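You operate a simulated robot arm through the tools that you are given. There is no shell and no other tool. Be economical: measure what you need, move in short steps, check, and stop when the job is done.

Carry out the task below with a simulated robot arm. There is one attempt and no reset: what you move stays moved.

TASK
Take the teal game tile from the top of the lacquered table and put it on top of the cedar block there. Then put the clip jar on the gold brass dish.
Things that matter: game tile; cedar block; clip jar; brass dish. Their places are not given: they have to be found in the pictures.

It is judged by the outcome, as a careful person would: the job done as asked, and still so three seconds after it is handed in. It fails if anything else is knocked over, pushed out of place, dropped, spilled or broken.

THE ROBOT
A 7-joint arm with a two-finger parallel gripper, fixed in place. Base frame: the origin is at the foot of the arm, x ahead of it, y to its left, z up; the work surface is at about z = 0. Lengths are in mm, angles in rad, forces in N, time in s.
With the tool pointing down near the work surface it reaches from about 240 to 620 mm from the base axis. Its first joint turns from -1.152 to 1.152 rad. Payload 2.6 kg.
Tool frame: the origin (TCP) lies between the finger pads and is the grasp point; the fingertips stand 30 mm ahead of it; z points along the fingers, y is the line along which they close. The gripper opens to 94 mm. The fingers are 28 mm wide and 10 mm thick; the gripper's body (50 by 96 mm) begins 55 mm behind the TCP.
Orientation is told as [roll, pitch, yaw] about the base's x, y, z axes, in that order, counted from this pose: with the fingers straight down and closing along the base's y, the tool's x points along the base's -x, its y along +y and its z along -z.

THE INTERFACE
- The arm moves only by the tool play_rows. Its argument "targets" is a list of rows, each a list of 6 numbers: the shift along the tool's x, y, z in units of 30 mm (1.0 is 30 mm), then the turn, a rotation vector about the tool's x, y, z in units of 8 degrees (1.0 is 8 degrees). In form: [[dx, dy, dz, wx, wy, wz], ...]. A call has 1 to 8 rows; each row shifts and turns the commanded pose from where the row before left it, along the tool's axes as they then stand. "fingers" is the closure, from 0 (fully open) to 1 (shut), set as the call begins (left out, the last holds). A call with a number of a shift or a turn outside -1 to 1 is refused whole. A row lasts 0.2 s, in which the tool goes at most 50 mm and 0.15 rad; a call with a longer step from one row to the next is refused whole, and so is a gripper value outside its range. A pose out of reach is approached as far as the arm can. The call stops where the force on the tool passes 40 N (or 10 N more than at its start, if that is more) or the arm is blocked; 0.2 s more then pass. The fingers move at their own pace (about 72 mm/s each) and stop on an object; they squeeze with about 35 N. The grip force told is the motor's: it shows also when the fingers shut on nothing. Time passes only in rows, and 0.2 s behind the last, so rows that do not move let the fingers close. It gives the time, the measured TCP pose, the force on the tool (base axes), the opening and the grip force at its end, in the units of the frame above (readings bear some noise), and new pictures: "show" is both (left out), scene, wrist or none.
- Cameras (640 x 400 px; columns grow to the right, rows downward): "scene" is fixed at [49.3, 458.6, 546]; the picture's right is [-0.53, -0.85, 0.00], its down [-0.63, 0.39, -0.68] and it looks along [0.58, -0.36, -0.74] (base axes); focal length 296 px, centre (320, 200). "wrist" rides on the gripper at [-37, 0, -58] in the tool frame; the picture's right is [0.00, -1.00, 0.00], its down [0.97, 0.00, -0.24] and it looks along [0.24, 0.00, 0.97] (tool axes); focal length 218 px, centre (320, 200).
- pixel_to_xyz(camera, pixels): for up to 12 pixels [column, row] of the newest picture of that camera ("zoom" is the newest enlarged one), the place [x, y, z] in the base frame of the surface seen there, good to about 3 mm. No time passes.
- zoom(camera, box): a new picture of the part [left, top, right, bottom] of that camera's present view, enlarged. No time passes.
- sign_off(): hands the job in; it is judged then, once.

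Work in short steps. Measure before you move; look again where a grasp or a placing could have gone wrong, and mend it. You have 80 turns and 120 pictures in all, the two below and enlarged ones among them. Open the gripper and draw the arm clear of the work before you hand the job in, unless the task says otherwise; then end with one line.

The tools are called by a JSON object that holds its "name" and its "arguments". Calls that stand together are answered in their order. play_rows: Moves the arm, as the interface text tells. Its arguments: {"type":"object","properties":{"targets":{"type":"array","items":{"type":"array","items":{"type":"number"}}},"fingers":{"type":"number"},"show":{"type":"string","enum":["both","scene","wrist","none"]}},"required":["targets"]} The other tools are called the same way: pixel_to_xyz (camera, pixels) gives the place of the surface under pixels of a picture; zoom (camera, box) takes an enlarged picture of a part of a camera's view; sign_off () hands the job in.

At the start:

```text
clock: 0.0
ee_pos: [347.3, 131.1, 288.9]
ee_rot: [-0.001, -0.001, 0.0]
ft_force: [-1.1, -0.7, 0.4]
finger_gap: 93.8
finger_force: 0.1
```

scene: 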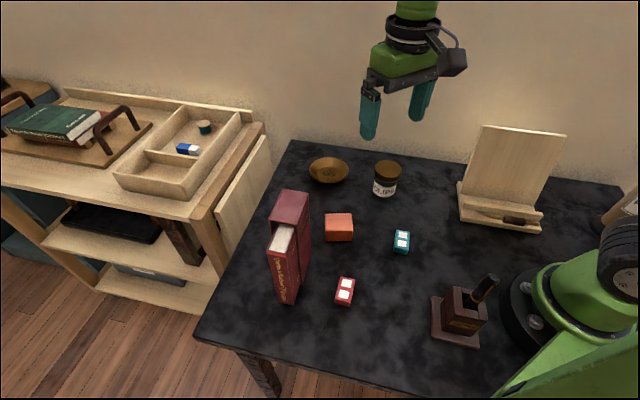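
wrist: 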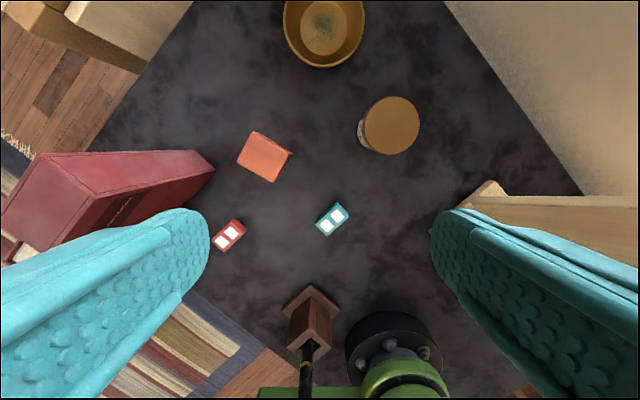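

The teal tile is near scene (402,241), the cedar block (orange) at (339,227), the jar at (386,180) and the dish at (328,170). I'll zoom and measure them.

{"name": "zoom", "arguments": {"camera": "scene", "box": [290, 140, 450, 310]}}

{"name": "zoom", "arguments": {"camera": "wrist", "box": [200, 80, 440, 260]}}

{"name": "pixel_to_xyz", "arguments": {"camera": "wrist", "pixels": [[332, 219], [319, 221], [337, 203], [348, 214], [329, 235], [264, 157], [392, 126], [324, 28], [251, 131], [290, 154], [272, 181], [237, 157]]}}

{"name": "pixel_to_xyz", "arguments": {"camera": "scene", "pixels": [[402, 240], [339, 220], [339, 235], [387, 168], [385, 190], [328, 170], [310, 168], [348, 172], [328, 160], [330, 183], [360, 230], [375, 170]]}}

```text
2.35 times, centred on (370, 225) of scene
```

zoom: 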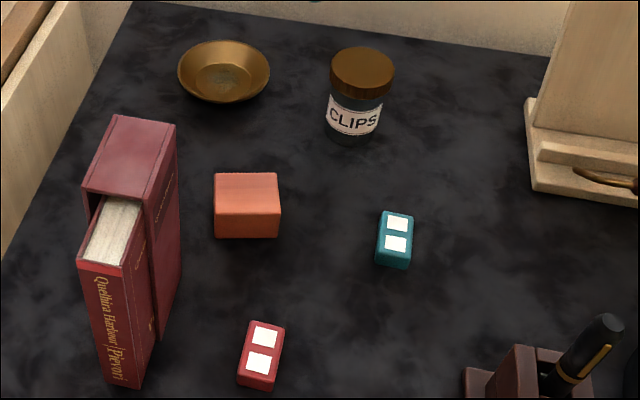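

```text
2.22 times, centred on (320, 170) of wrist
```

zoom: 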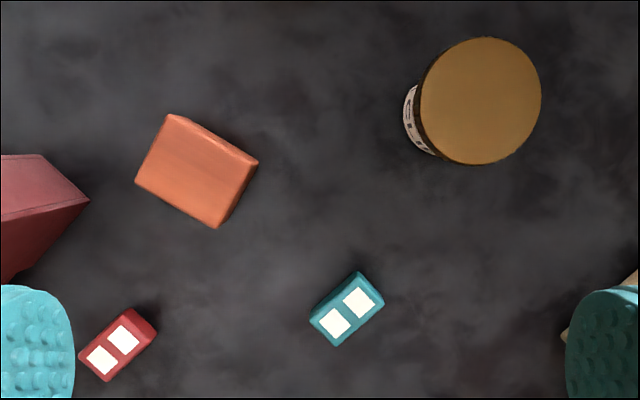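

```text
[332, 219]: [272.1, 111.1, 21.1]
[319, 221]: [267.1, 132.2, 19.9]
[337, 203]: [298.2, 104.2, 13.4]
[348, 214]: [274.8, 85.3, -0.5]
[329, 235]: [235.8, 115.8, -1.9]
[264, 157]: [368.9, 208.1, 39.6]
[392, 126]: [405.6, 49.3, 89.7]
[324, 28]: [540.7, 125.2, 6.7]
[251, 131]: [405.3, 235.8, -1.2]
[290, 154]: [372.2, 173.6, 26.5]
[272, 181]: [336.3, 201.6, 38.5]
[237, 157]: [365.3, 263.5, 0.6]
```

```text
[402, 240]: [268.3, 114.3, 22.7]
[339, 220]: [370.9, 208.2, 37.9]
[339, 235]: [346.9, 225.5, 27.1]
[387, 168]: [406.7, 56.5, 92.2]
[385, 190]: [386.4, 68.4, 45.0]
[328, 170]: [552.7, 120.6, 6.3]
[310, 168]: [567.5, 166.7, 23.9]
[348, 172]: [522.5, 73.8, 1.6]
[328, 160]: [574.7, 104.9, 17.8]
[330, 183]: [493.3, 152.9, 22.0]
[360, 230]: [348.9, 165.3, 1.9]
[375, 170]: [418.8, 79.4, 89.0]
```

Tile top is about z=22 and block top about z=38. I'll measure the corners on the wrist zoom.

{"name": "pixel_to_xyz", "arguments": {"camera": "zoom", "pixels": [[358, 303], [334, 324], [358, 277], [378, 301], [337, 341], [315, 320], [172, 120], [252, 162], [214, 222], [140, 182], [425, 90], [536, 110]]}}

{"name": "pixel_to_xyz", "arguments": {"camera": "wrist", "pixels": [[366, 126], [416, 126], [392, 100], [390, 152], [324, 20], [290, 30], [358, 30], [320, 62], [288, 10], [361, 10], [323, 5], [300, 30]]}}

```text
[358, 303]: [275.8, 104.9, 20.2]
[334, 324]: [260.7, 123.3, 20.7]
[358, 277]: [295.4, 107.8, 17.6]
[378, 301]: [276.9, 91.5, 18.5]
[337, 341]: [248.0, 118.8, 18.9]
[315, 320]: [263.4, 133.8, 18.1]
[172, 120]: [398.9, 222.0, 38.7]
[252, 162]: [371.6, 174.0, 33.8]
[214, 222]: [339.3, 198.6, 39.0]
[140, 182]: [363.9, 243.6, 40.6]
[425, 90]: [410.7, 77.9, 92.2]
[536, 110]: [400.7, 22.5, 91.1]
```

```text
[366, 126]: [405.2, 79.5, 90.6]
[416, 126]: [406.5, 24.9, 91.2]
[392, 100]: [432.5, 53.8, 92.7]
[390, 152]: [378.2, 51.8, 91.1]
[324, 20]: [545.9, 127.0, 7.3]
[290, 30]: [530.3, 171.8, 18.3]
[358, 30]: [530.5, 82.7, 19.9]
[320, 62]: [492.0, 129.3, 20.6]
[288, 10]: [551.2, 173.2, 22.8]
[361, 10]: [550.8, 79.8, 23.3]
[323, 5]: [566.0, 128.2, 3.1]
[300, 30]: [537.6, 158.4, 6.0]
```

{"name": "pixel_to_xyz", "arguments": {"camera": "scene", "pixels": [[292, 191], [310, 198], [307, 240], [278, 190], [300, 285], [466, 292], [490, 278], [470, 297], [448, 295], [480, 305], [345, 290], [460, 190]]}}

{"name": "play_rows", "arguments": {"targets": [[0.43, -0.1, 0.8, 0, 0, 0.95], [0.43, -0.1, 0.8, 0, 0, 0.95], [0.4, -0.1, 0.8, 0, 0, 0.95], [0.4, -0.1, 0.8, 0, 0, 0.95], [0, 0, 0, 0, 0, 0.9], [0, 0, 0, 0, 0, 0.9], [0, 0, 0, 0, 0, 0]], "fingers": 0}}

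```text
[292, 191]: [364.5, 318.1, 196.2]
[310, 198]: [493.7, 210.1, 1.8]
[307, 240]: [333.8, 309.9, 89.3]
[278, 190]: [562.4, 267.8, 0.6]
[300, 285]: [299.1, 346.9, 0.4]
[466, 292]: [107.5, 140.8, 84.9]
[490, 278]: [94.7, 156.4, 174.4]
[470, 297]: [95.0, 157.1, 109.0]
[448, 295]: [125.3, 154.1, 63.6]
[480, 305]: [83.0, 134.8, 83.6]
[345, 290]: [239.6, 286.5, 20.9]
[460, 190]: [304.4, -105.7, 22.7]
```

```text
clock: 1.6
ee_pos: [298.0, 130.5, 192.2]
ee_rot: [0.0, 0.001, -0.784]
ft_force: [0.4, -0.3, 0.7]
finger_gap: 94.2
finger_force: 0.1
```

scene: 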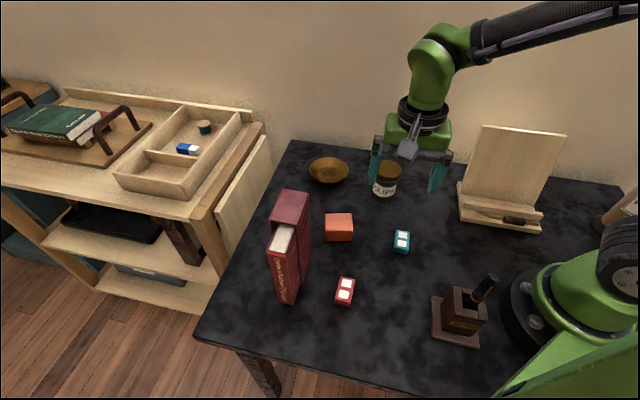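
wrist: 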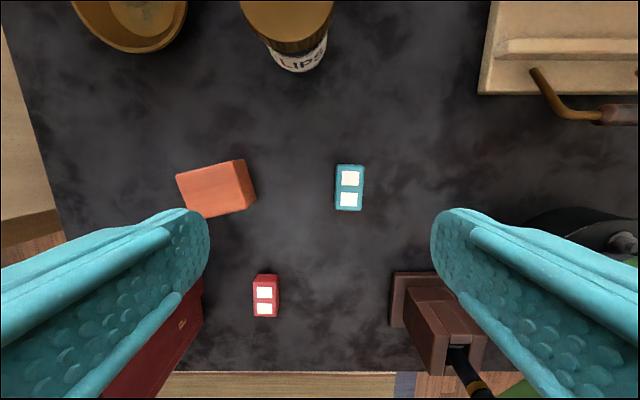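

The tile is now square to the gripper at wrist (349,187). I'll re-measure it before the descent.

{"name": "pixel_to_xyz", "arguments": {"camera": "wrist", "pixels": [[349, 187], [338, 187], [361, 187], [349, 168], [349, 207], [350, 178], [349, 199], [180, 178], [245, 162], [205, 215], [254, 202], [215, 190]]}}

{"name": "zoom", "arguments": {"camera": "wrist", "box": [160, 140, 380, 240]}}

```text
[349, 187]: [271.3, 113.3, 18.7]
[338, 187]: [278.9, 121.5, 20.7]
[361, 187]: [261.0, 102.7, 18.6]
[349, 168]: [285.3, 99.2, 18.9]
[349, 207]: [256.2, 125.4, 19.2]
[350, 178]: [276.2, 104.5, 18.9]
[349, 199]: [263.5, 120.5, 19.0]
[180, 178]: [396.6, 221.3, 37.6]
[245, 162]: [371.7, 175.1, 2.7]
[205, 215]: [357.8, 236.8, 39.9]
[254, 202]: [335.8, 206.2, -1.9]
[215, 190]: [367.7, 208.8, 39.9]
```

```text
2.91 times, centred on (270, 190) of wrist
```

zoom: 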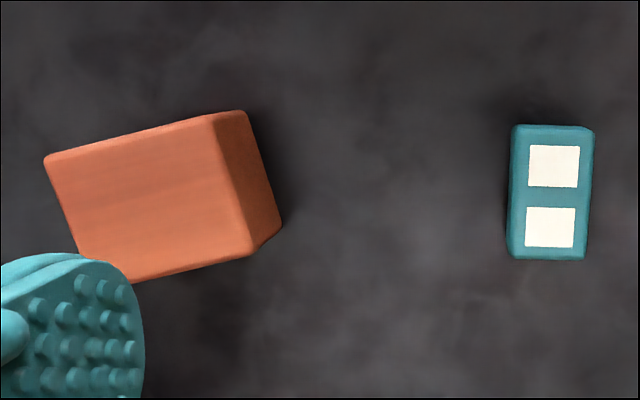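

{"name": "pixel_to_xyz", "arguments": {"camera": "zoom", "pixels": [[52, 160], [204, 122], [244, 248], [110, 276], [152, 202], [128, 141], [224, 185]]}}

{"name": "play_rows", "arguments": {"targets": [[0.11, -0.53, 0, 0, 0, 0], [0.11, -0.53, 0.5, 0, 0, 0], [0, 0, 1, 0, 0, 0], [0, 0, 1, 0, 0, 0], [0, 0, 0.6, 0, 0, 0], [0, 0, 0, 0, 0, 0]], "fingers": 0.2}}

```text
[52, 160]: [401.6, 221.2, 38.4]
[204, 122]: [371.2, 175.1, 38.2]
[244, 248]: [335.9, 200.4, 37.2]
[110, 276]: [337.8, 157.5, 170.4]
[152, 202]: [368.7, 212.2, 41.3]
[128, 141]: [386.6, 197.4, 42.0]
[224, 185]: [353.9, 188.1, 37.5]
```

```text
clock: 3.0
ee_pos: [269.6, 112.0, 101.0]
ee_rot: [0.0, -0.002, -0.782]
ft_force: [-0.5, 0.2, 0.7]
finger_gap: 75.2
finger_force: 0.0
```

scene: 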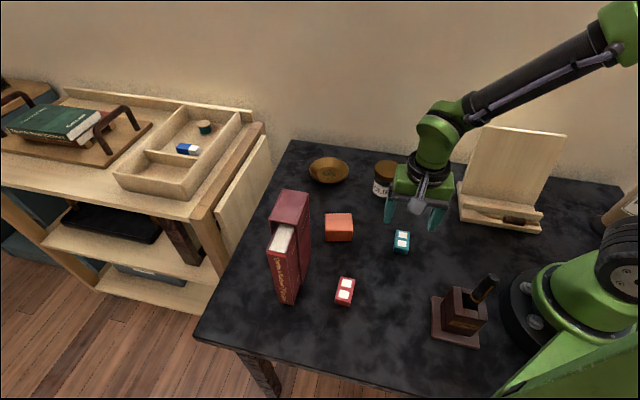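
wrist: 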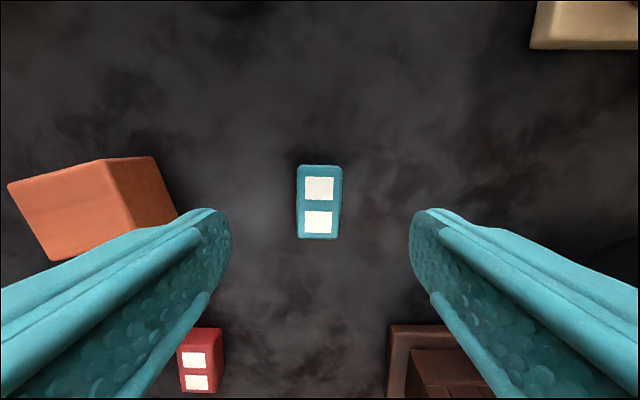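

The tile is centred between the fingers and the block top centre is about (368.8,210.8) with its long side at 56°. I'll descend 65 mm and close.

{"name": "play_rows", "arguments": {"targets": [[0, 0, 0.8, 0, 0, 0], [0, 0, 0.8, 0, 0, 0], [0, 0, 0.55, 0, 0, 0], [0, 0, 0, 0, 0, 0]], "show": "none"}}

{"name": "play_rows", "arguments": {"targets": [[0, 0, 0, 0, 0, 0], [0, 0, 0, 0, 0, 0], [0, 0, 0, 0, 0, 0], [0, 0, 0, 0, 0, 0], [0, 0, 0, 0, 0, 0]], "fingers": 1}}

```text
clock: 4.0
ee_pos: [268.1, 110.2, 36.9]
ee_rot: [-0.001, 0.001, -0.781]
ft_force: [0.0, 0.1, 0.2]
finger_gap: 75.2
finger_force: 0.2
```

```text
clock: 5.2
ee_pos: [269.7, 111.3, 36.5]
ee_rot: [-0.001, 0.0, -0.779]
ft_force: [0.3, 0.0, -0.4]
finger_gap: 28.8
finger_force: 35.1
```

scene: 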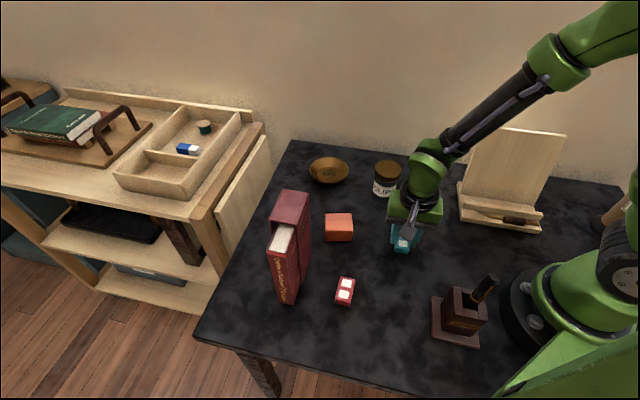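
wrist: 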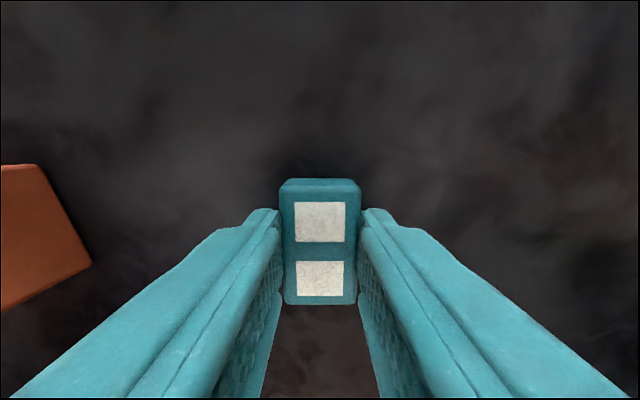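

The tile is held (gap 28.8). I'll lift it and start turning toward the block's long axis.

{"name": "play_rows", "arguments": {"targets": [[0, 0, -1, 0, 0, 0], [0, 0, -1, 0, 0, 0], [0, 0, -1, 0, 0, -0.9], [0, 0, 0, 0, 0, -1], [0, 0, 0, 0, 0, -1], [0, 0, 0, 0, 0, -1], [0, 0, 0, 0, 0, -1], [0, 0, 0, 0, 0, -0.7]], "show": "none"}}

{"name": "play_rows", "arguments": {"targets": [[0, 0, 0, 0, 0, -1], [0, 0, 0, 0, 0, -1], [0, 0, 0, 0, 0, -1], [0, 0, 0, 0, 0, -1], [0, 0, 0, 0, 0, -1], [0, 0, 0, 0, 0, -1], [0, 0, 0, 0, 0, -1], [0, 0, 0, 0, 0, 0]]}}

```text
clock: 7.0
ee_pos: [269.0, 113.9, 126.8]
ee_rot: [-0.001, -0.001, 0.002]
ft_force: [-0.2, -0.3, -0.4]
finger_gap: 28.7
finger_force: 34.8
```

```text
clock: 8.8
ee_pos: [269.3, 110.6, 126.1]
ee_rot: [-0.001, 0.0, 0.979]
ft_force: [0.3, 0.3, 0.3]
finger_gap: 28.4
finger_force: 35.4
```

scene: 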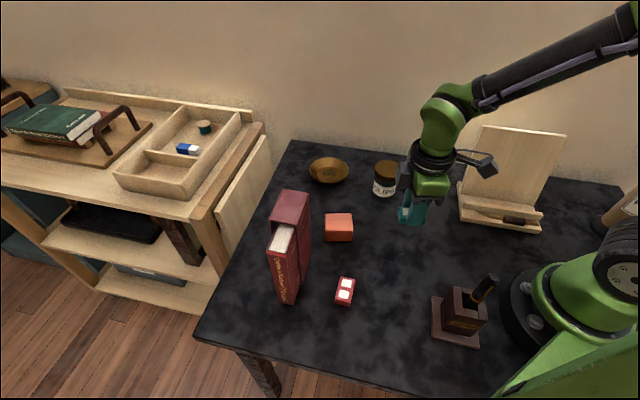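
wrist: 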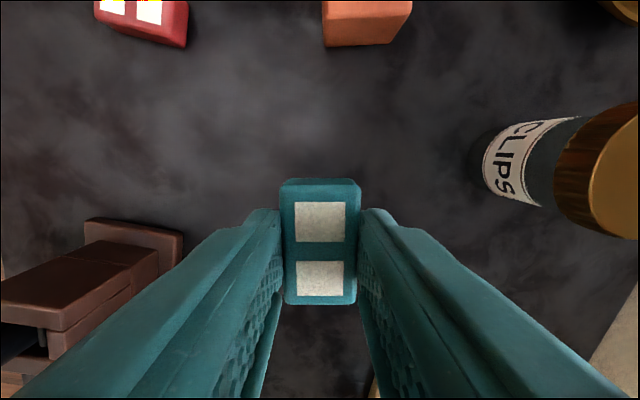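

{"name": "play_rows", "arguments": {"targets": [[-0.8, -0.3, 0, 0, 0, 0], [-0.8, -0.3, 0, 0, 0, 0], [-0.8, -0.29, 0, 0, 0, 0], [-0.6, 0, 0, 0, 0, 0], [0, 0, 0, 0, 0, 0]]}}

```text
clock: 10.0
ee_pos: [339.9, 171.7, 124.3]
ee_rot: [0.001, 0.0, 0.975]
ft_force: [-0.9, 0.1, -0.4]
finger_gap: 28.6
finger_force: 34.5
```

scene: 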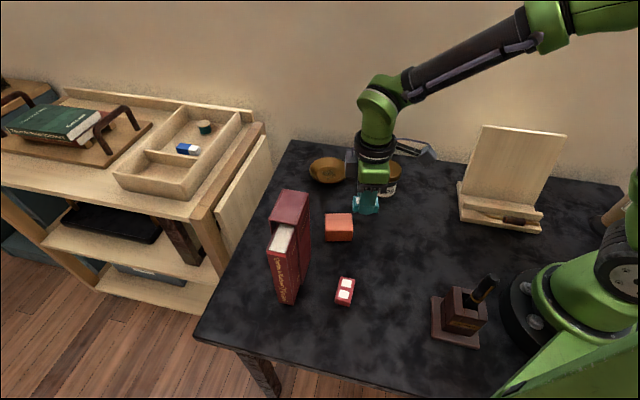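
wrist: 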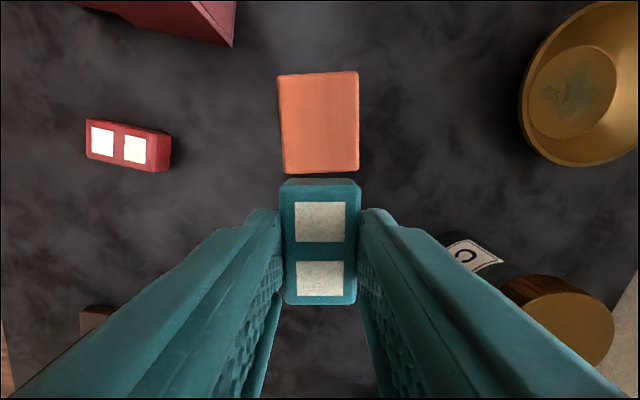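

Block lies well aligned ahead at (319,122); measuring its top.

{"name": "pixel_to_xyz", "arguments": {"camera": "wrist", "pixels": [[281, 83], [355, 79], [355, 165], [289, 165], [319, 122], [284, 122], [355, 122], [319, 80], [319, 168]]}}

```text
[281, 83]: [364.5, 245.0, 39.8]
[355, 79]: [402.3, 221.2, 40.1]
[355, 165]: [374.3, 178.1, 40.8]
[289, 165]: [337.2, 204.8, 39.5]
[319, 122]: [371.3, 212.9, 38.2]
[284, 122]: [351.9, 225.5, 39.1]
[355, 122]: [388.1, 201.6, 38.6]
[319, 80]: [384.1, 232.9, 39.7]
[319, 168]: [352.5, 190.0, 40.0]
```

{"name": "play_rows", "arguments": {"targets": [[-0.85, -0.04, 0, 0, 0, 0], [-0.85, -0.03, 0, 0, 0, 0], [0, 0, 0, 0, 0, 0], [0, 0, 0.7, 0, 0, 0], [0, 0, 0.5, 0, 0, 0], [0, 0, 0.2, 0, 0, 0], [0, 0, 0, 0, 0, 0]]}}

```text
clock: 11.6
ee_pos: [372.6, 211.3, 83.2]
ee_rot: [0.0, 0.0, 0.977]
ft_force: [0.3, -0.1, 0.6]
finger_gap: 28.3
finger_force: 35.1
```

scene: 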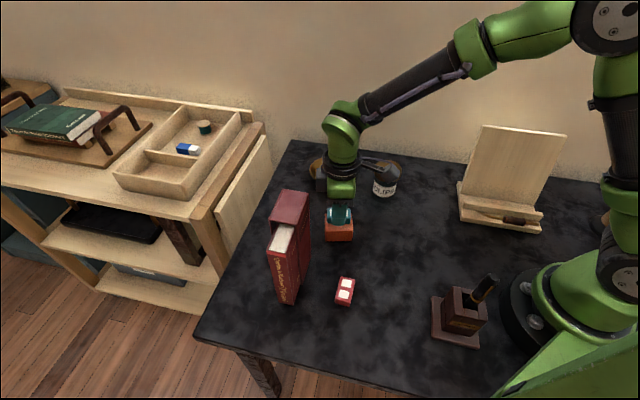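
wrist: 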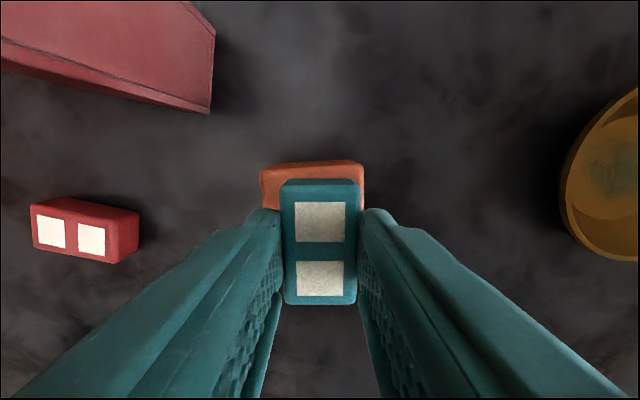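

Tile sits about 3 mm right of the block centre; I correct and lower slowly.

{"name": "play_rows", "arguments": {"targets": [[0, 0.1, 0, 0, 0, 0], [0, 0, 0.1, 0, 0, 0], [0, 0, 0.07, 0, 0, 0], [0, 0, 0.04, 0, 0, 0], [0, 0, 0, 0, 0, 0]], "show": "wrist"}}

```text
clock: 12.8
ee_pos: [369.4, 215.0, 76.7]
ee_rot: [-0.001, -0.001, 0.977]
ft_force: [-0.4, 0.3, -0.3]
finger_gap: 28.6
finger_force: 35.3
```

wrist: 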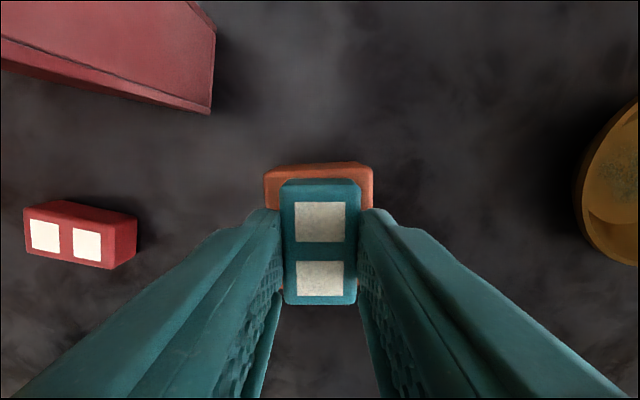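

Centred now, no contact force yet. I lower in 1 mm steps until contact shows.

{"name": "play_rows", "arguments": {"targets": [[0, 0, 0.035, 0, 0, 0], [0, 0, 0, 0, 0, 0]], "show": "none"}}

```text
clock: 13.4
ee_pos: [367.9, 215.3, 76.9]
ee_rot: [-0.001, 0.0, 0.978]
ft_force: [0.6, -0.3, 0.2]
finger_gap: 28.4
finger_force: 34.6
```

{"name": "play_rows", "arguments": {"targets": [[0, 0, 0.035, 0, 0, 0], [0, 0, 0, 0, 0, 0]], "show": "none"}}

{"name": "zoom", "arguments": {"camera": "scene", "box": [300, 190, 380, 250]}}

```text
clock: 14.0
ee_pos: [368.9, 214.6, 77.4]
ee_rot: [0.0, 0.0, 0.978]
ft_force: [-2.5, -1.1, 8.9]
finger_gap: 28.5
finger_force: 35.2
```

```text
6.67 times, centred on (340, 220) of scene
```

zoom: 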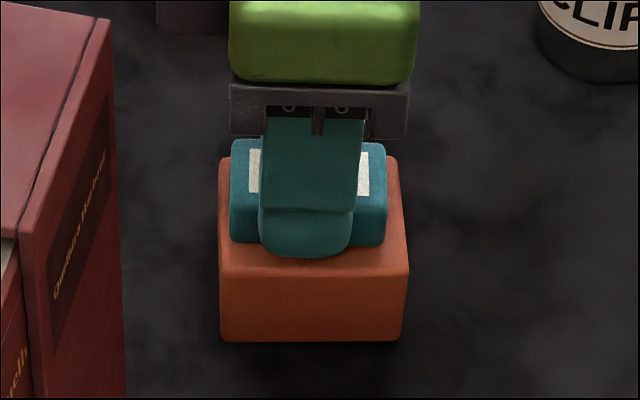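

Contact (8.9 N) and well placed. Release and rise.

{"name": "play_rows", "arguments": {"targets": [[0, 0, 0, 0, 0, 0], [0, 0, 0, 0, 0, 0], [0, 0, 0, 0, 0, 0], [0, 0, -0.5, 0, 0, 0], [0, 0, -1, 0, 0, 0], [0, 0, -1, 0, 0, 0], [0, 0, -1, 0, 0, 0], [0, 0, 0, 0, 0, 0]], "fingers": 0.4}}

```text
clock: 15.8
ee_pos: [371.5, 214.8, 180.8]
ee_rot: [0.001, 0.0, 0.976]
ft_force: [-0.1, 0.0, -0.1]
finger_gap: 56.5
finger_force: 0.1
```

scene: 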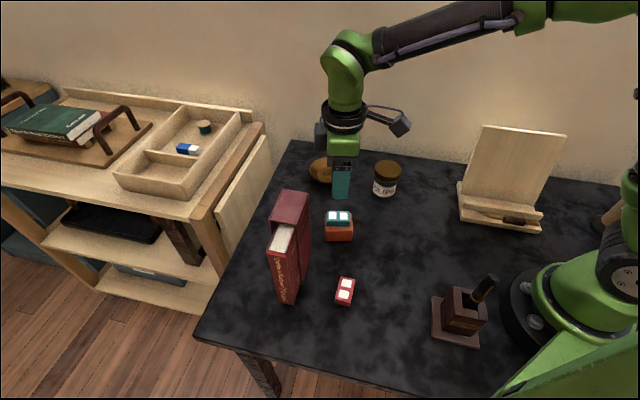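
wrist: 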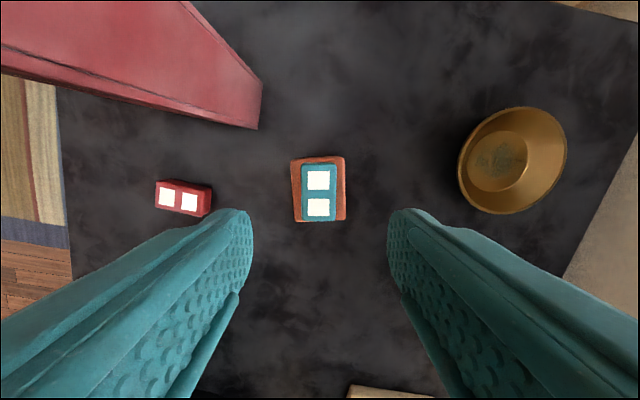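

Tile rests squarely on the block. I turn back to yaw 0, opening fully, then move over toward the jar.

{"name": "play_rows", "arguments": {"targets": [[0, 0, -0.5, 0, 0, 1], [0, 0, -0.5, 0, 0, 1], [0, 0, 0, 0, 0, 1], [0, 0, 0, 0, 0, 1], [0, 0, 0, 0, 0, 1], [0, 0, 0, 0, 0, 1], [0, 0, 0, 0, 0, 1], [0, 0, 0, 0, 0, 0]], "fingers": 0, "show": "none"}}

{"name": "play_rows", "arguments": {"targets": [[0, -0.9, 0, 0, 0, 0], [0, -0.9, 0, 0, 0, 0], [0, -0.9, 0, 0, 0, 0], [0, -0.9, 0, 0, 0, 0], [0, -0.9, 0, 0, 0, 0], [0, -0.8, 0, 0, 0, 0], [0, 0, 0, 0, 0, 0]]}}

```text
clock: 17.6
ee_pos: [370.0, 214.5, 210.3]
ee_rot: [0.0, 0.0, 0.0]
ft_force: [0.2, 0.2, 0.7]
finger_gap: 94.0
finger_force: 0.1
```

```text
clock: 19.2
ee_pos: [369.6, 56.1, 208.9]
ee_rot: [-0.001, 0.0, 0.0]
ft_force: [-0.1, 0.8, 0.4]
finger_gap: 93.8
finger_force: 0.1
```

scene: 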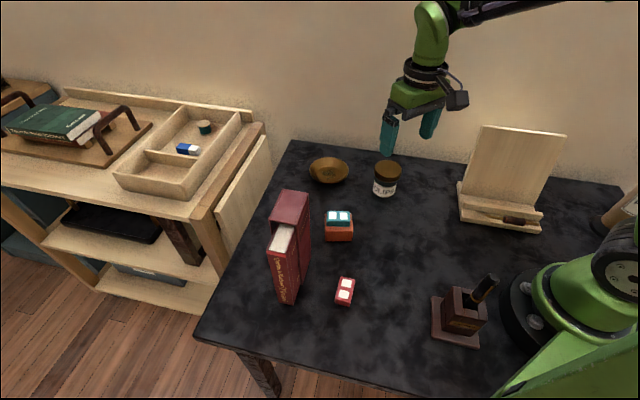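
wrist: 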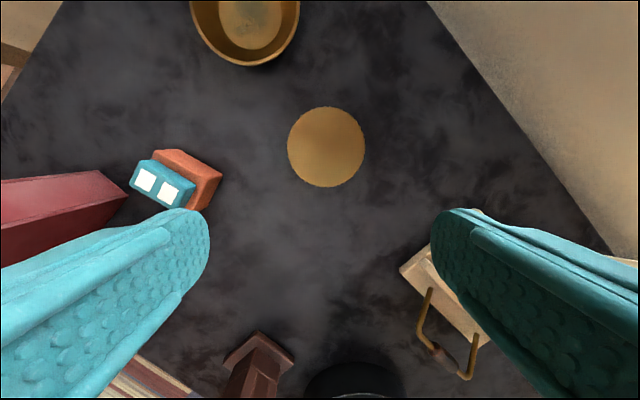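

{"name": "pixel_to_xyz", "arguments": {"camera": "wrist", "pixels": [[326, 147], [290, 147], [362, 147], [326, 110], [326, 184], [193, 10], [297, 10], [247, 62], [216, 20], [283, 20], [250, 20], [248, 47]]}}

{"name": "zoom", "arguments": {"camera": "scene", "box": [300, 140, 420, 215]}}

```text
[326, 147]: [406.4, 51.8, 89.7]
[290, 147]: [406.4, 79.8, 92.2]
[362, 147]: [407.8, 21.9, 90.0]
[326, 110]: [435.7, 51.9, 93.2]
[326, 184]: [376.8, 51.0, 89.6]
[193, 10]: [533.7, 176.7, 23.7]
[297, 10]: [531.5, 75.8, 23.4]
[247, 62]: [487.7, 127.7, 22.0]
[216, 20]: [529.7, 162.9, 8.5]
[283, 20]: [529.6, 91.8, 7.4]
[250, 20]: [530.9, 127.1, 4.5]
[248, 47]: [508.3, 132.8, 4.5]
```

```text
5.33 times, centred on (360, 178) of scene
```

zoom: 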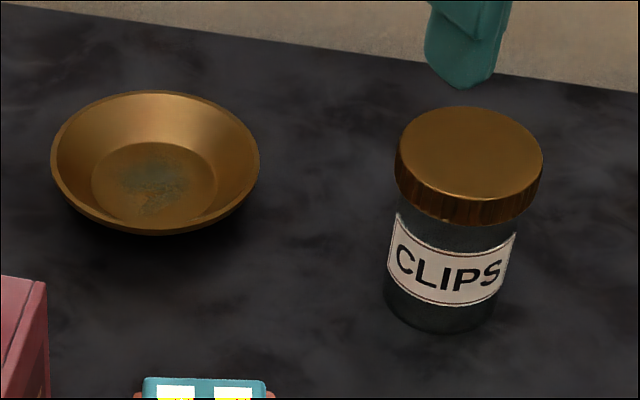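

Jar centre (406.3,51). Measure the dish floor and rim on this zoom, and move over the jar.

{"name": "pixel_to_xyz", "arguments": {"camera": "zoom", "pixels": [[94, 183], [214, 183], [155, 145], [150, 222], [153, 183], [53, 160], [257, 160], [160, 93], [145, 231], [465, 152], [445, 235], [440, 325]]}}

{"name": "play_rows", "arguments": {"targets": [[-0.6, -0.08, 0, 0, 0, 0], [-0.6, -0.08, 0.3, 0, 0, 0], [0, 0, 0.9, 0, 0, 0], [0, 0, 0.9, 0, 0, 0], [0, 0, 0, 0, 0, 0]]}}

```text
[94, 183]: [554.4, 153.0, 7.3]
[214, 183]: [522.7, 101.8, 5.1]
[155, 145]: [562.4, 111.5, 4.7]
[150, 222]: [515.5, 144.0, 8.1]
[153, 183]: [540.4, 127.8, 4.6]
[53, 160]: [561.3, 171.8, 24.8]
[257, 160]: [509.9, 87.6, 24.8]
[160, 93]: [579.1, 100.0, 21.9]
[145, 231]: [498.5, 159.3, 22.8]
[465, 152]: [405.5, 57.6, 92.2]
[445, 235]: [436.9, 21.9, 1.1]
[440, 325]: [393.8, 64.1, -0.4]
```

```text
clock: 20.4
ee_pos: [406.6, 51.3, 147.2]
ee_rot: [-0.002, 0.0, 0.0]
ft_force: [0.3, 0.3, 0.6]
finger_gap: 93.8
finger_force: 0.1
```

scene: 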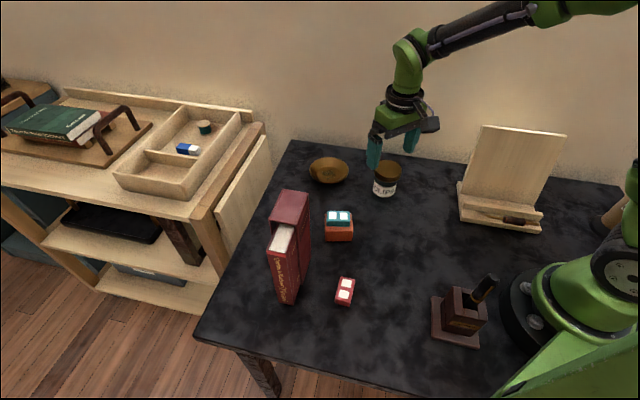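
wrist: 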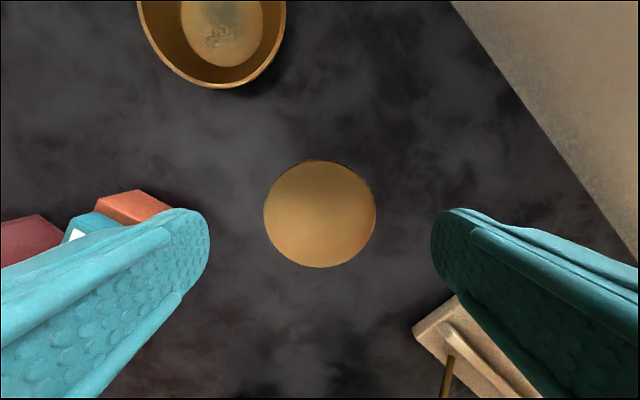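

Jar centred at (320,215). Dish centre ≈ (538.5,128). Descend to TCP z≈78 and close.

{"name": "play_rows", "arguments": {"targets": [[0, 0, 0.8, 0, 0, 0], [0, 0, 0.8, 0, 0, 0], [0, 0, 0.7, 0, 0, 0], [0, 0, 0, 0, 0, 0]], "show": "none"}}

{"name": "play_rows", "arguments": {"targets": [[0, 0, 0, 0, 0, 0], [0, 0, 0, 0, 0, 0], [0, 0, 0, 0, 0, 0], [0, 0, 0, 0, 0, 0]], "fingers": 1}}

```text
clock: 21.4
ee_pos: [405.0, 51.9, 77.6]
ee_rot: [0.0, 0.0, -0.002]
ft_force: [1.1, 0.1, 0.1]
finger_gap: 93.9
finger_force: 0.0
```

```text
clock: 22.4
ee_pos: [404.2, 52.3, 77.5]
ee_rot: [0.001, 0.001, 0.001]
ft_force: [-0.4, -0.6, -0.9]
finger_gap: 60.4
finger_force: 35.1
```

scene: 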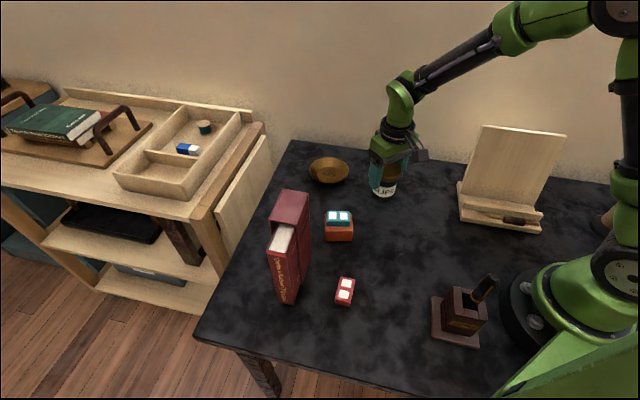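
wrist: 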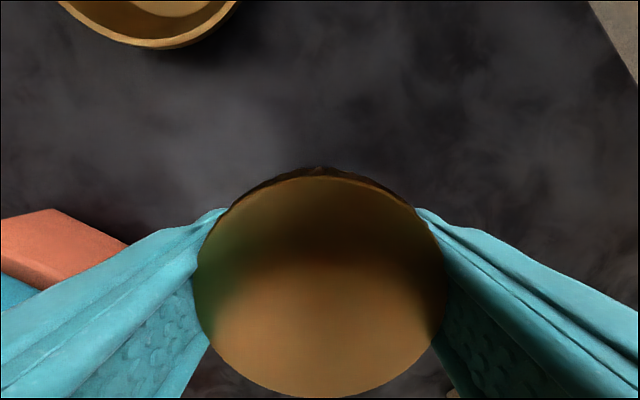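

Held (gap 60.4). Lift 60 mm and check.

{"name": "play_rows", "arguments": {"targets": [[0, 0, -0.5, 0, 0, 0], [0, 0, -0.8, 0, 0, 0], [0, 0, -0.7, 0, 0, 0], [0, 0, 0, 0, 0, 0]], "show": "scene"}}

```text
clock: 23.4
ee_pos: [405.2, 50.3, 138.9]
ee_rot: [0.001, 0.001, 0.001]
ft_force: [0.1, -0.1, -1.4]
finger_gap: 60.4
finger_force: 34.9
```

scene: 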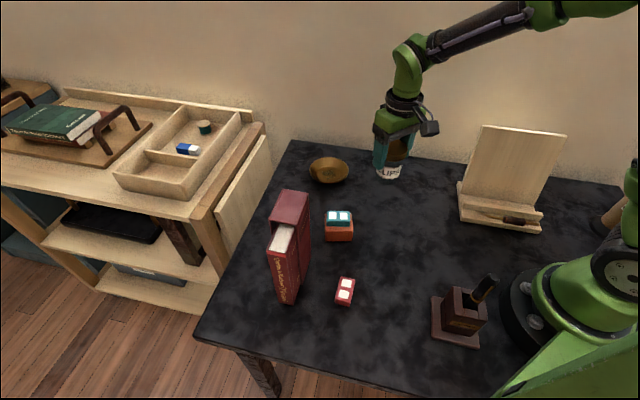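

Jar comes up with the gripper. Carry it above the dish.

{"name": "play_rows", "arguments": {"targets": [[-0.74, 0.43, 0, 0, 0, 0], [-0.74, 0.43, 0, 0, 0, 0], [-0.74, 0.43, 0, 0, 0, 0], [-0.74, 0.43, 0, 0, 0, 0], [-0.74, 0.42, 0, 0, 0, 0], [-0.74, 0.42, 0, 0, 0, 0], [0, 0, 0, 0, 0, 0]]}}

{"name": "zoom", "arguments": {"camera": "scene", "box": [260, 110, 400, 200]}}

```text
clock: 25.0
ee_pos: [538.0, 127.7, 138.9]
ee_rot: [-0.001, 0.0, 0.0]
ft_force: [0.1, -0.6, -1.3]
finger_gap: 60.6
finger_force: 34.8
```

scene: 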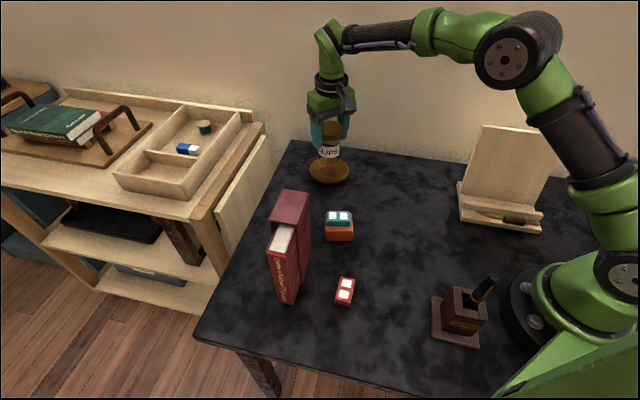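
wrist: 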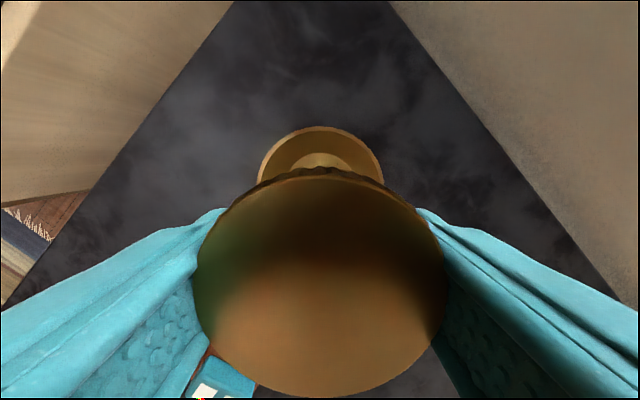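

```text
4.44 times, centred on (330, 155) of scene
```

zoom: 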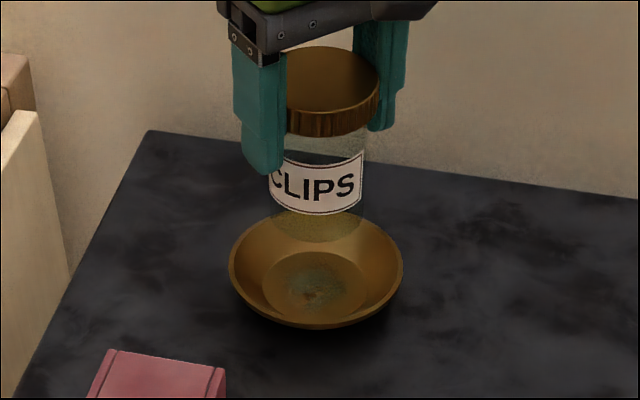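

Lateral centring is good (dish 256–383 columns). I check the far rim, then lower.

{"name": "pixel_to_xyz", "arguments": {"camera": "wrist", "pixels": [[320, 130], [258, 175], [382, 175], [320, 157], [320, 153]]}}

{"name": "play_rows", "arguments": {"targets": [[0, 0, 0.6, 0, 0, 0], [0, 0, 0.5, 0, 0, 0], [0, 0, 0.3, 0, 0, 0], [0, 0, 0, 0, 0, 0]]}}

{"name": "zoom", "arguments": {"camera": "scene", "box": [270, 120, 390, 200]}}

```text
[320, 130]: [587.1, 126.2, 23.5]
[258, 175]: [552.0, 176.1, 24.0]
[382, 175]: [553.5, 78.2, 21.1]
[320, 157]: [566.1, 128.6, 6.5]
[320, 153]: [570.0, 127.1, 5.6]
```

```text
clock: 26.0
ee_pos: [538.5, 127.4, 96.7]
ee_rot: [0.0, 0.001, 0.001]
ft_force: [-0.6, -0.6, -1.1]
finger_gap: 60.4
finger_force: 34.6
```

scene: 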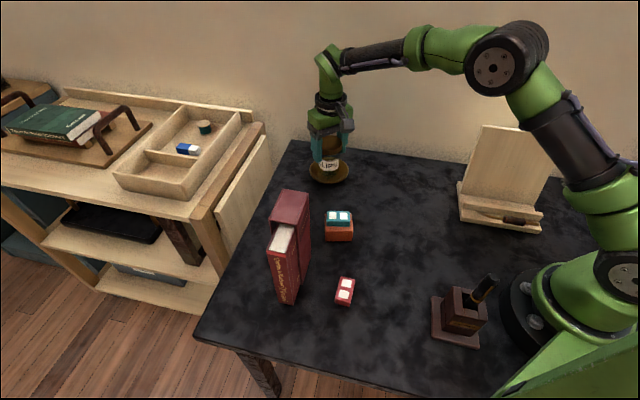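
wrist: 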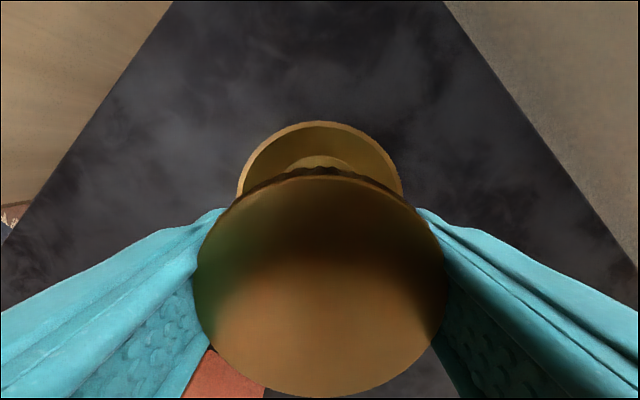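

```text
5.00 times, centred on (330, 160) of scene
```

zoom: 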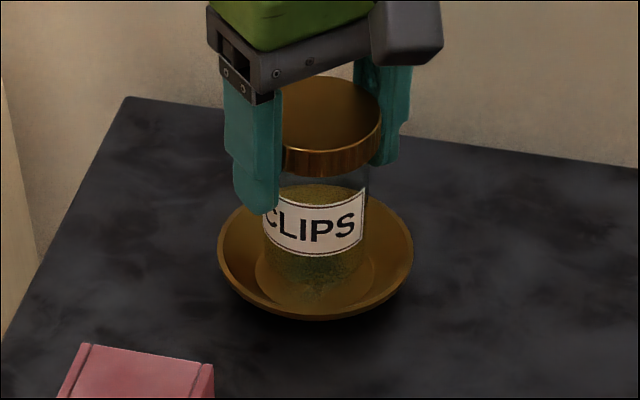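

Centred (dish centre 537.6,127). Expected contact near TCP z≈83; lowering gently.

{"name": "play_rows", "arguments": {"targets": [[0, 0, 0.2, 0, 0, 0], [0, 0, 0.15, 0, 0, 0], [0, 0, 0.05, 0, 0, 0], [0, 0, 0, 0, 0, 0]], "show": "none"}}

{"name": "play_rows", "arguments": {"targets": [[0, 0, 0.04, 0, 0, 0], [0, 0, 0, 0, 0, 0]], "show": "none"}}

```text
clock: 27.0
ee_pos: [538.9, 126.7, 84.8]
ee_rot: [0.001, -0.002, 0.001]
ft_force: [0.1, 0.3, -2.4]
finger_gap: 60.4
finger_force: 35.1
```

```text
clock: 27.6
ee_pos: [539.1, 127.1, 83.9]
ee_rot: [-0.001, -0.001, -0.001]
ft_force: [-0.9, -0.8, 3.2]
finger_gap: 60.6
finger_force: 35.0
```

{"name": "play_rows", "arguments": {"targets": [[0, 0, 0.03, 0, 0, 0], [0, 0, 0, 0, 0, 0]], "show": "none"}}

{"name": "zoom", "arguments": {"camera": "scene", "box": [270, 120, 390, 200]}}

```text
clock: 28.2
ee_pos: [538.8, 127.7, 84.8]
ee_rot: [-0.001, -0.001, -0.001]
ft_force: [-3.3, -2.6, 14.8]
finger_gap: 60.3
finger_force: 34.9
```

```text
5.00 times, centred on (330, 160) of scene
```

zoom: 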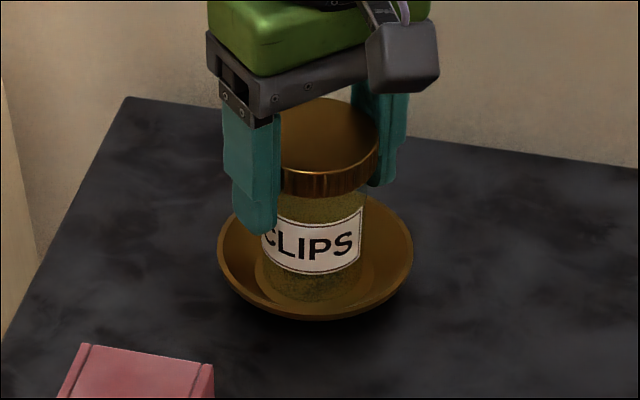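

Firm contact (14.8 N up), jar upright in the dish. Open and rise straight up.

{"name": "play_rows", "arguments": {"targets": [[0, 0, 0, 0, 0, 0], [0, 0, 0, 0, 0, 0], [0, 0, 0, 0, 0, 0], [0, 0, -0.5, 0, 0, 0], [0, 0, -1, 0, 0, 0], [0, 0, -1, 0, 0, 0], [0, 0, -1, 0, 0, 0], [0, 0, 0, 0, 0, 0]], "fingers": 0}}

{"name": "zoom", "arguments": {"camera": "scene", "box": [260, 130, 400, 250]}}

```text
clock: 30.0
ee_pos: [539.5, 126.7, 189.9]
ee_rot: [0.001, -0.002, -0.001]
ft_force: [1.4, -0.4, 0.6]
finger_gap: 94.1
finger_force: 0.1
```

scene: 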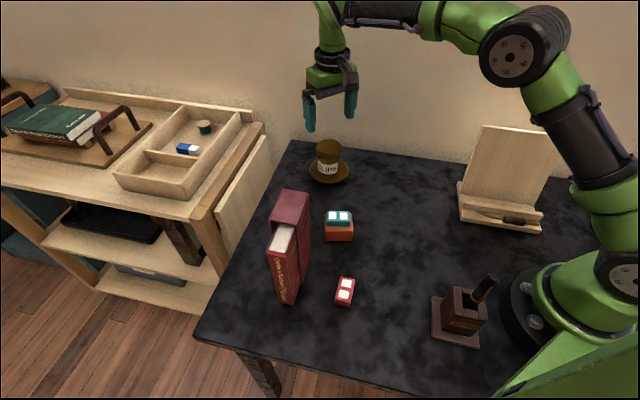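
wrist: 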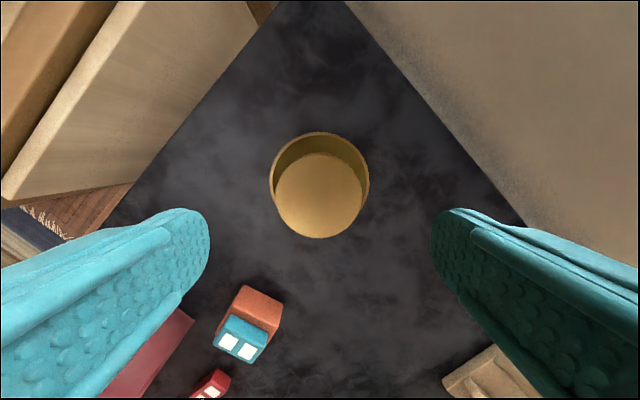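

```text
3.33 times, centred on (330, 190) of scene
```

zoom: 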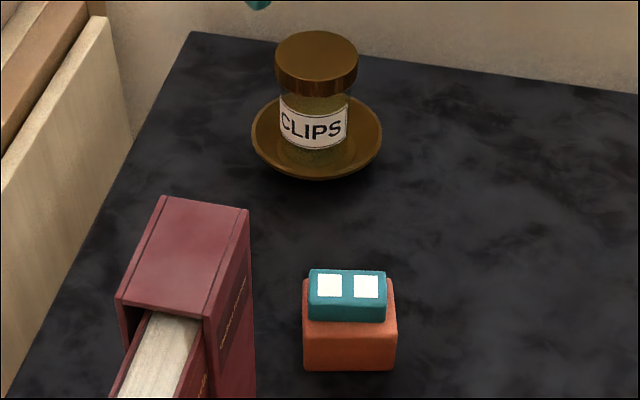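

Both placements look stable and nothing else moved. I draw the arm up and clear, then hand in.

{"name": "play_rows", "arguments": {"targets": [[0, 0, -1, 0, 0, 0], [0.3, 0, -1, 0, 0, 0], [0.8, 0, -0.6, 0, 0, 0], [1, -0.3, 0, 0, 0, 0], [1, -0.3, 0, 0, 0, 0], [1, -0.3, 0, 0, 0, 0], [0, 0, 0, 0, 0, 0]], "show": "scene"}}

```text
clock: 31.6
ee_pos: [414.7, 101.6, 263.9]
ee_rot: [0.0, 0.0, -0.001]
ft_force: [-0.2, 0.9, 0.9]
finger_gap: 94.3
finger_force: 0.1
```

scene: 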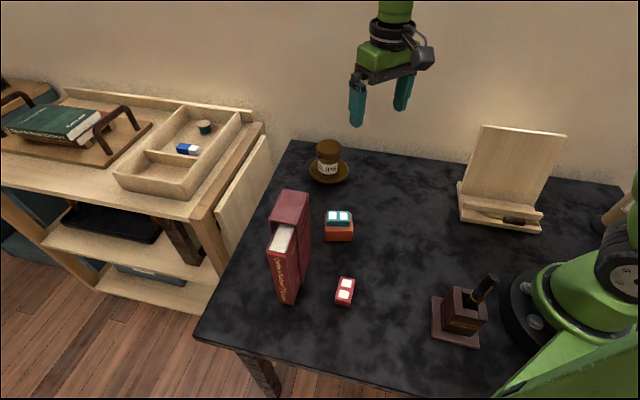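

{"name": "sign_off", "arguments": {}}

```text
The job is handed in.
```

The teal game tile is on top of the cedar block and the clip jar stands upright in the gold brass dish. Nothing else was disturbed, and the arm is clear with the gripper open.
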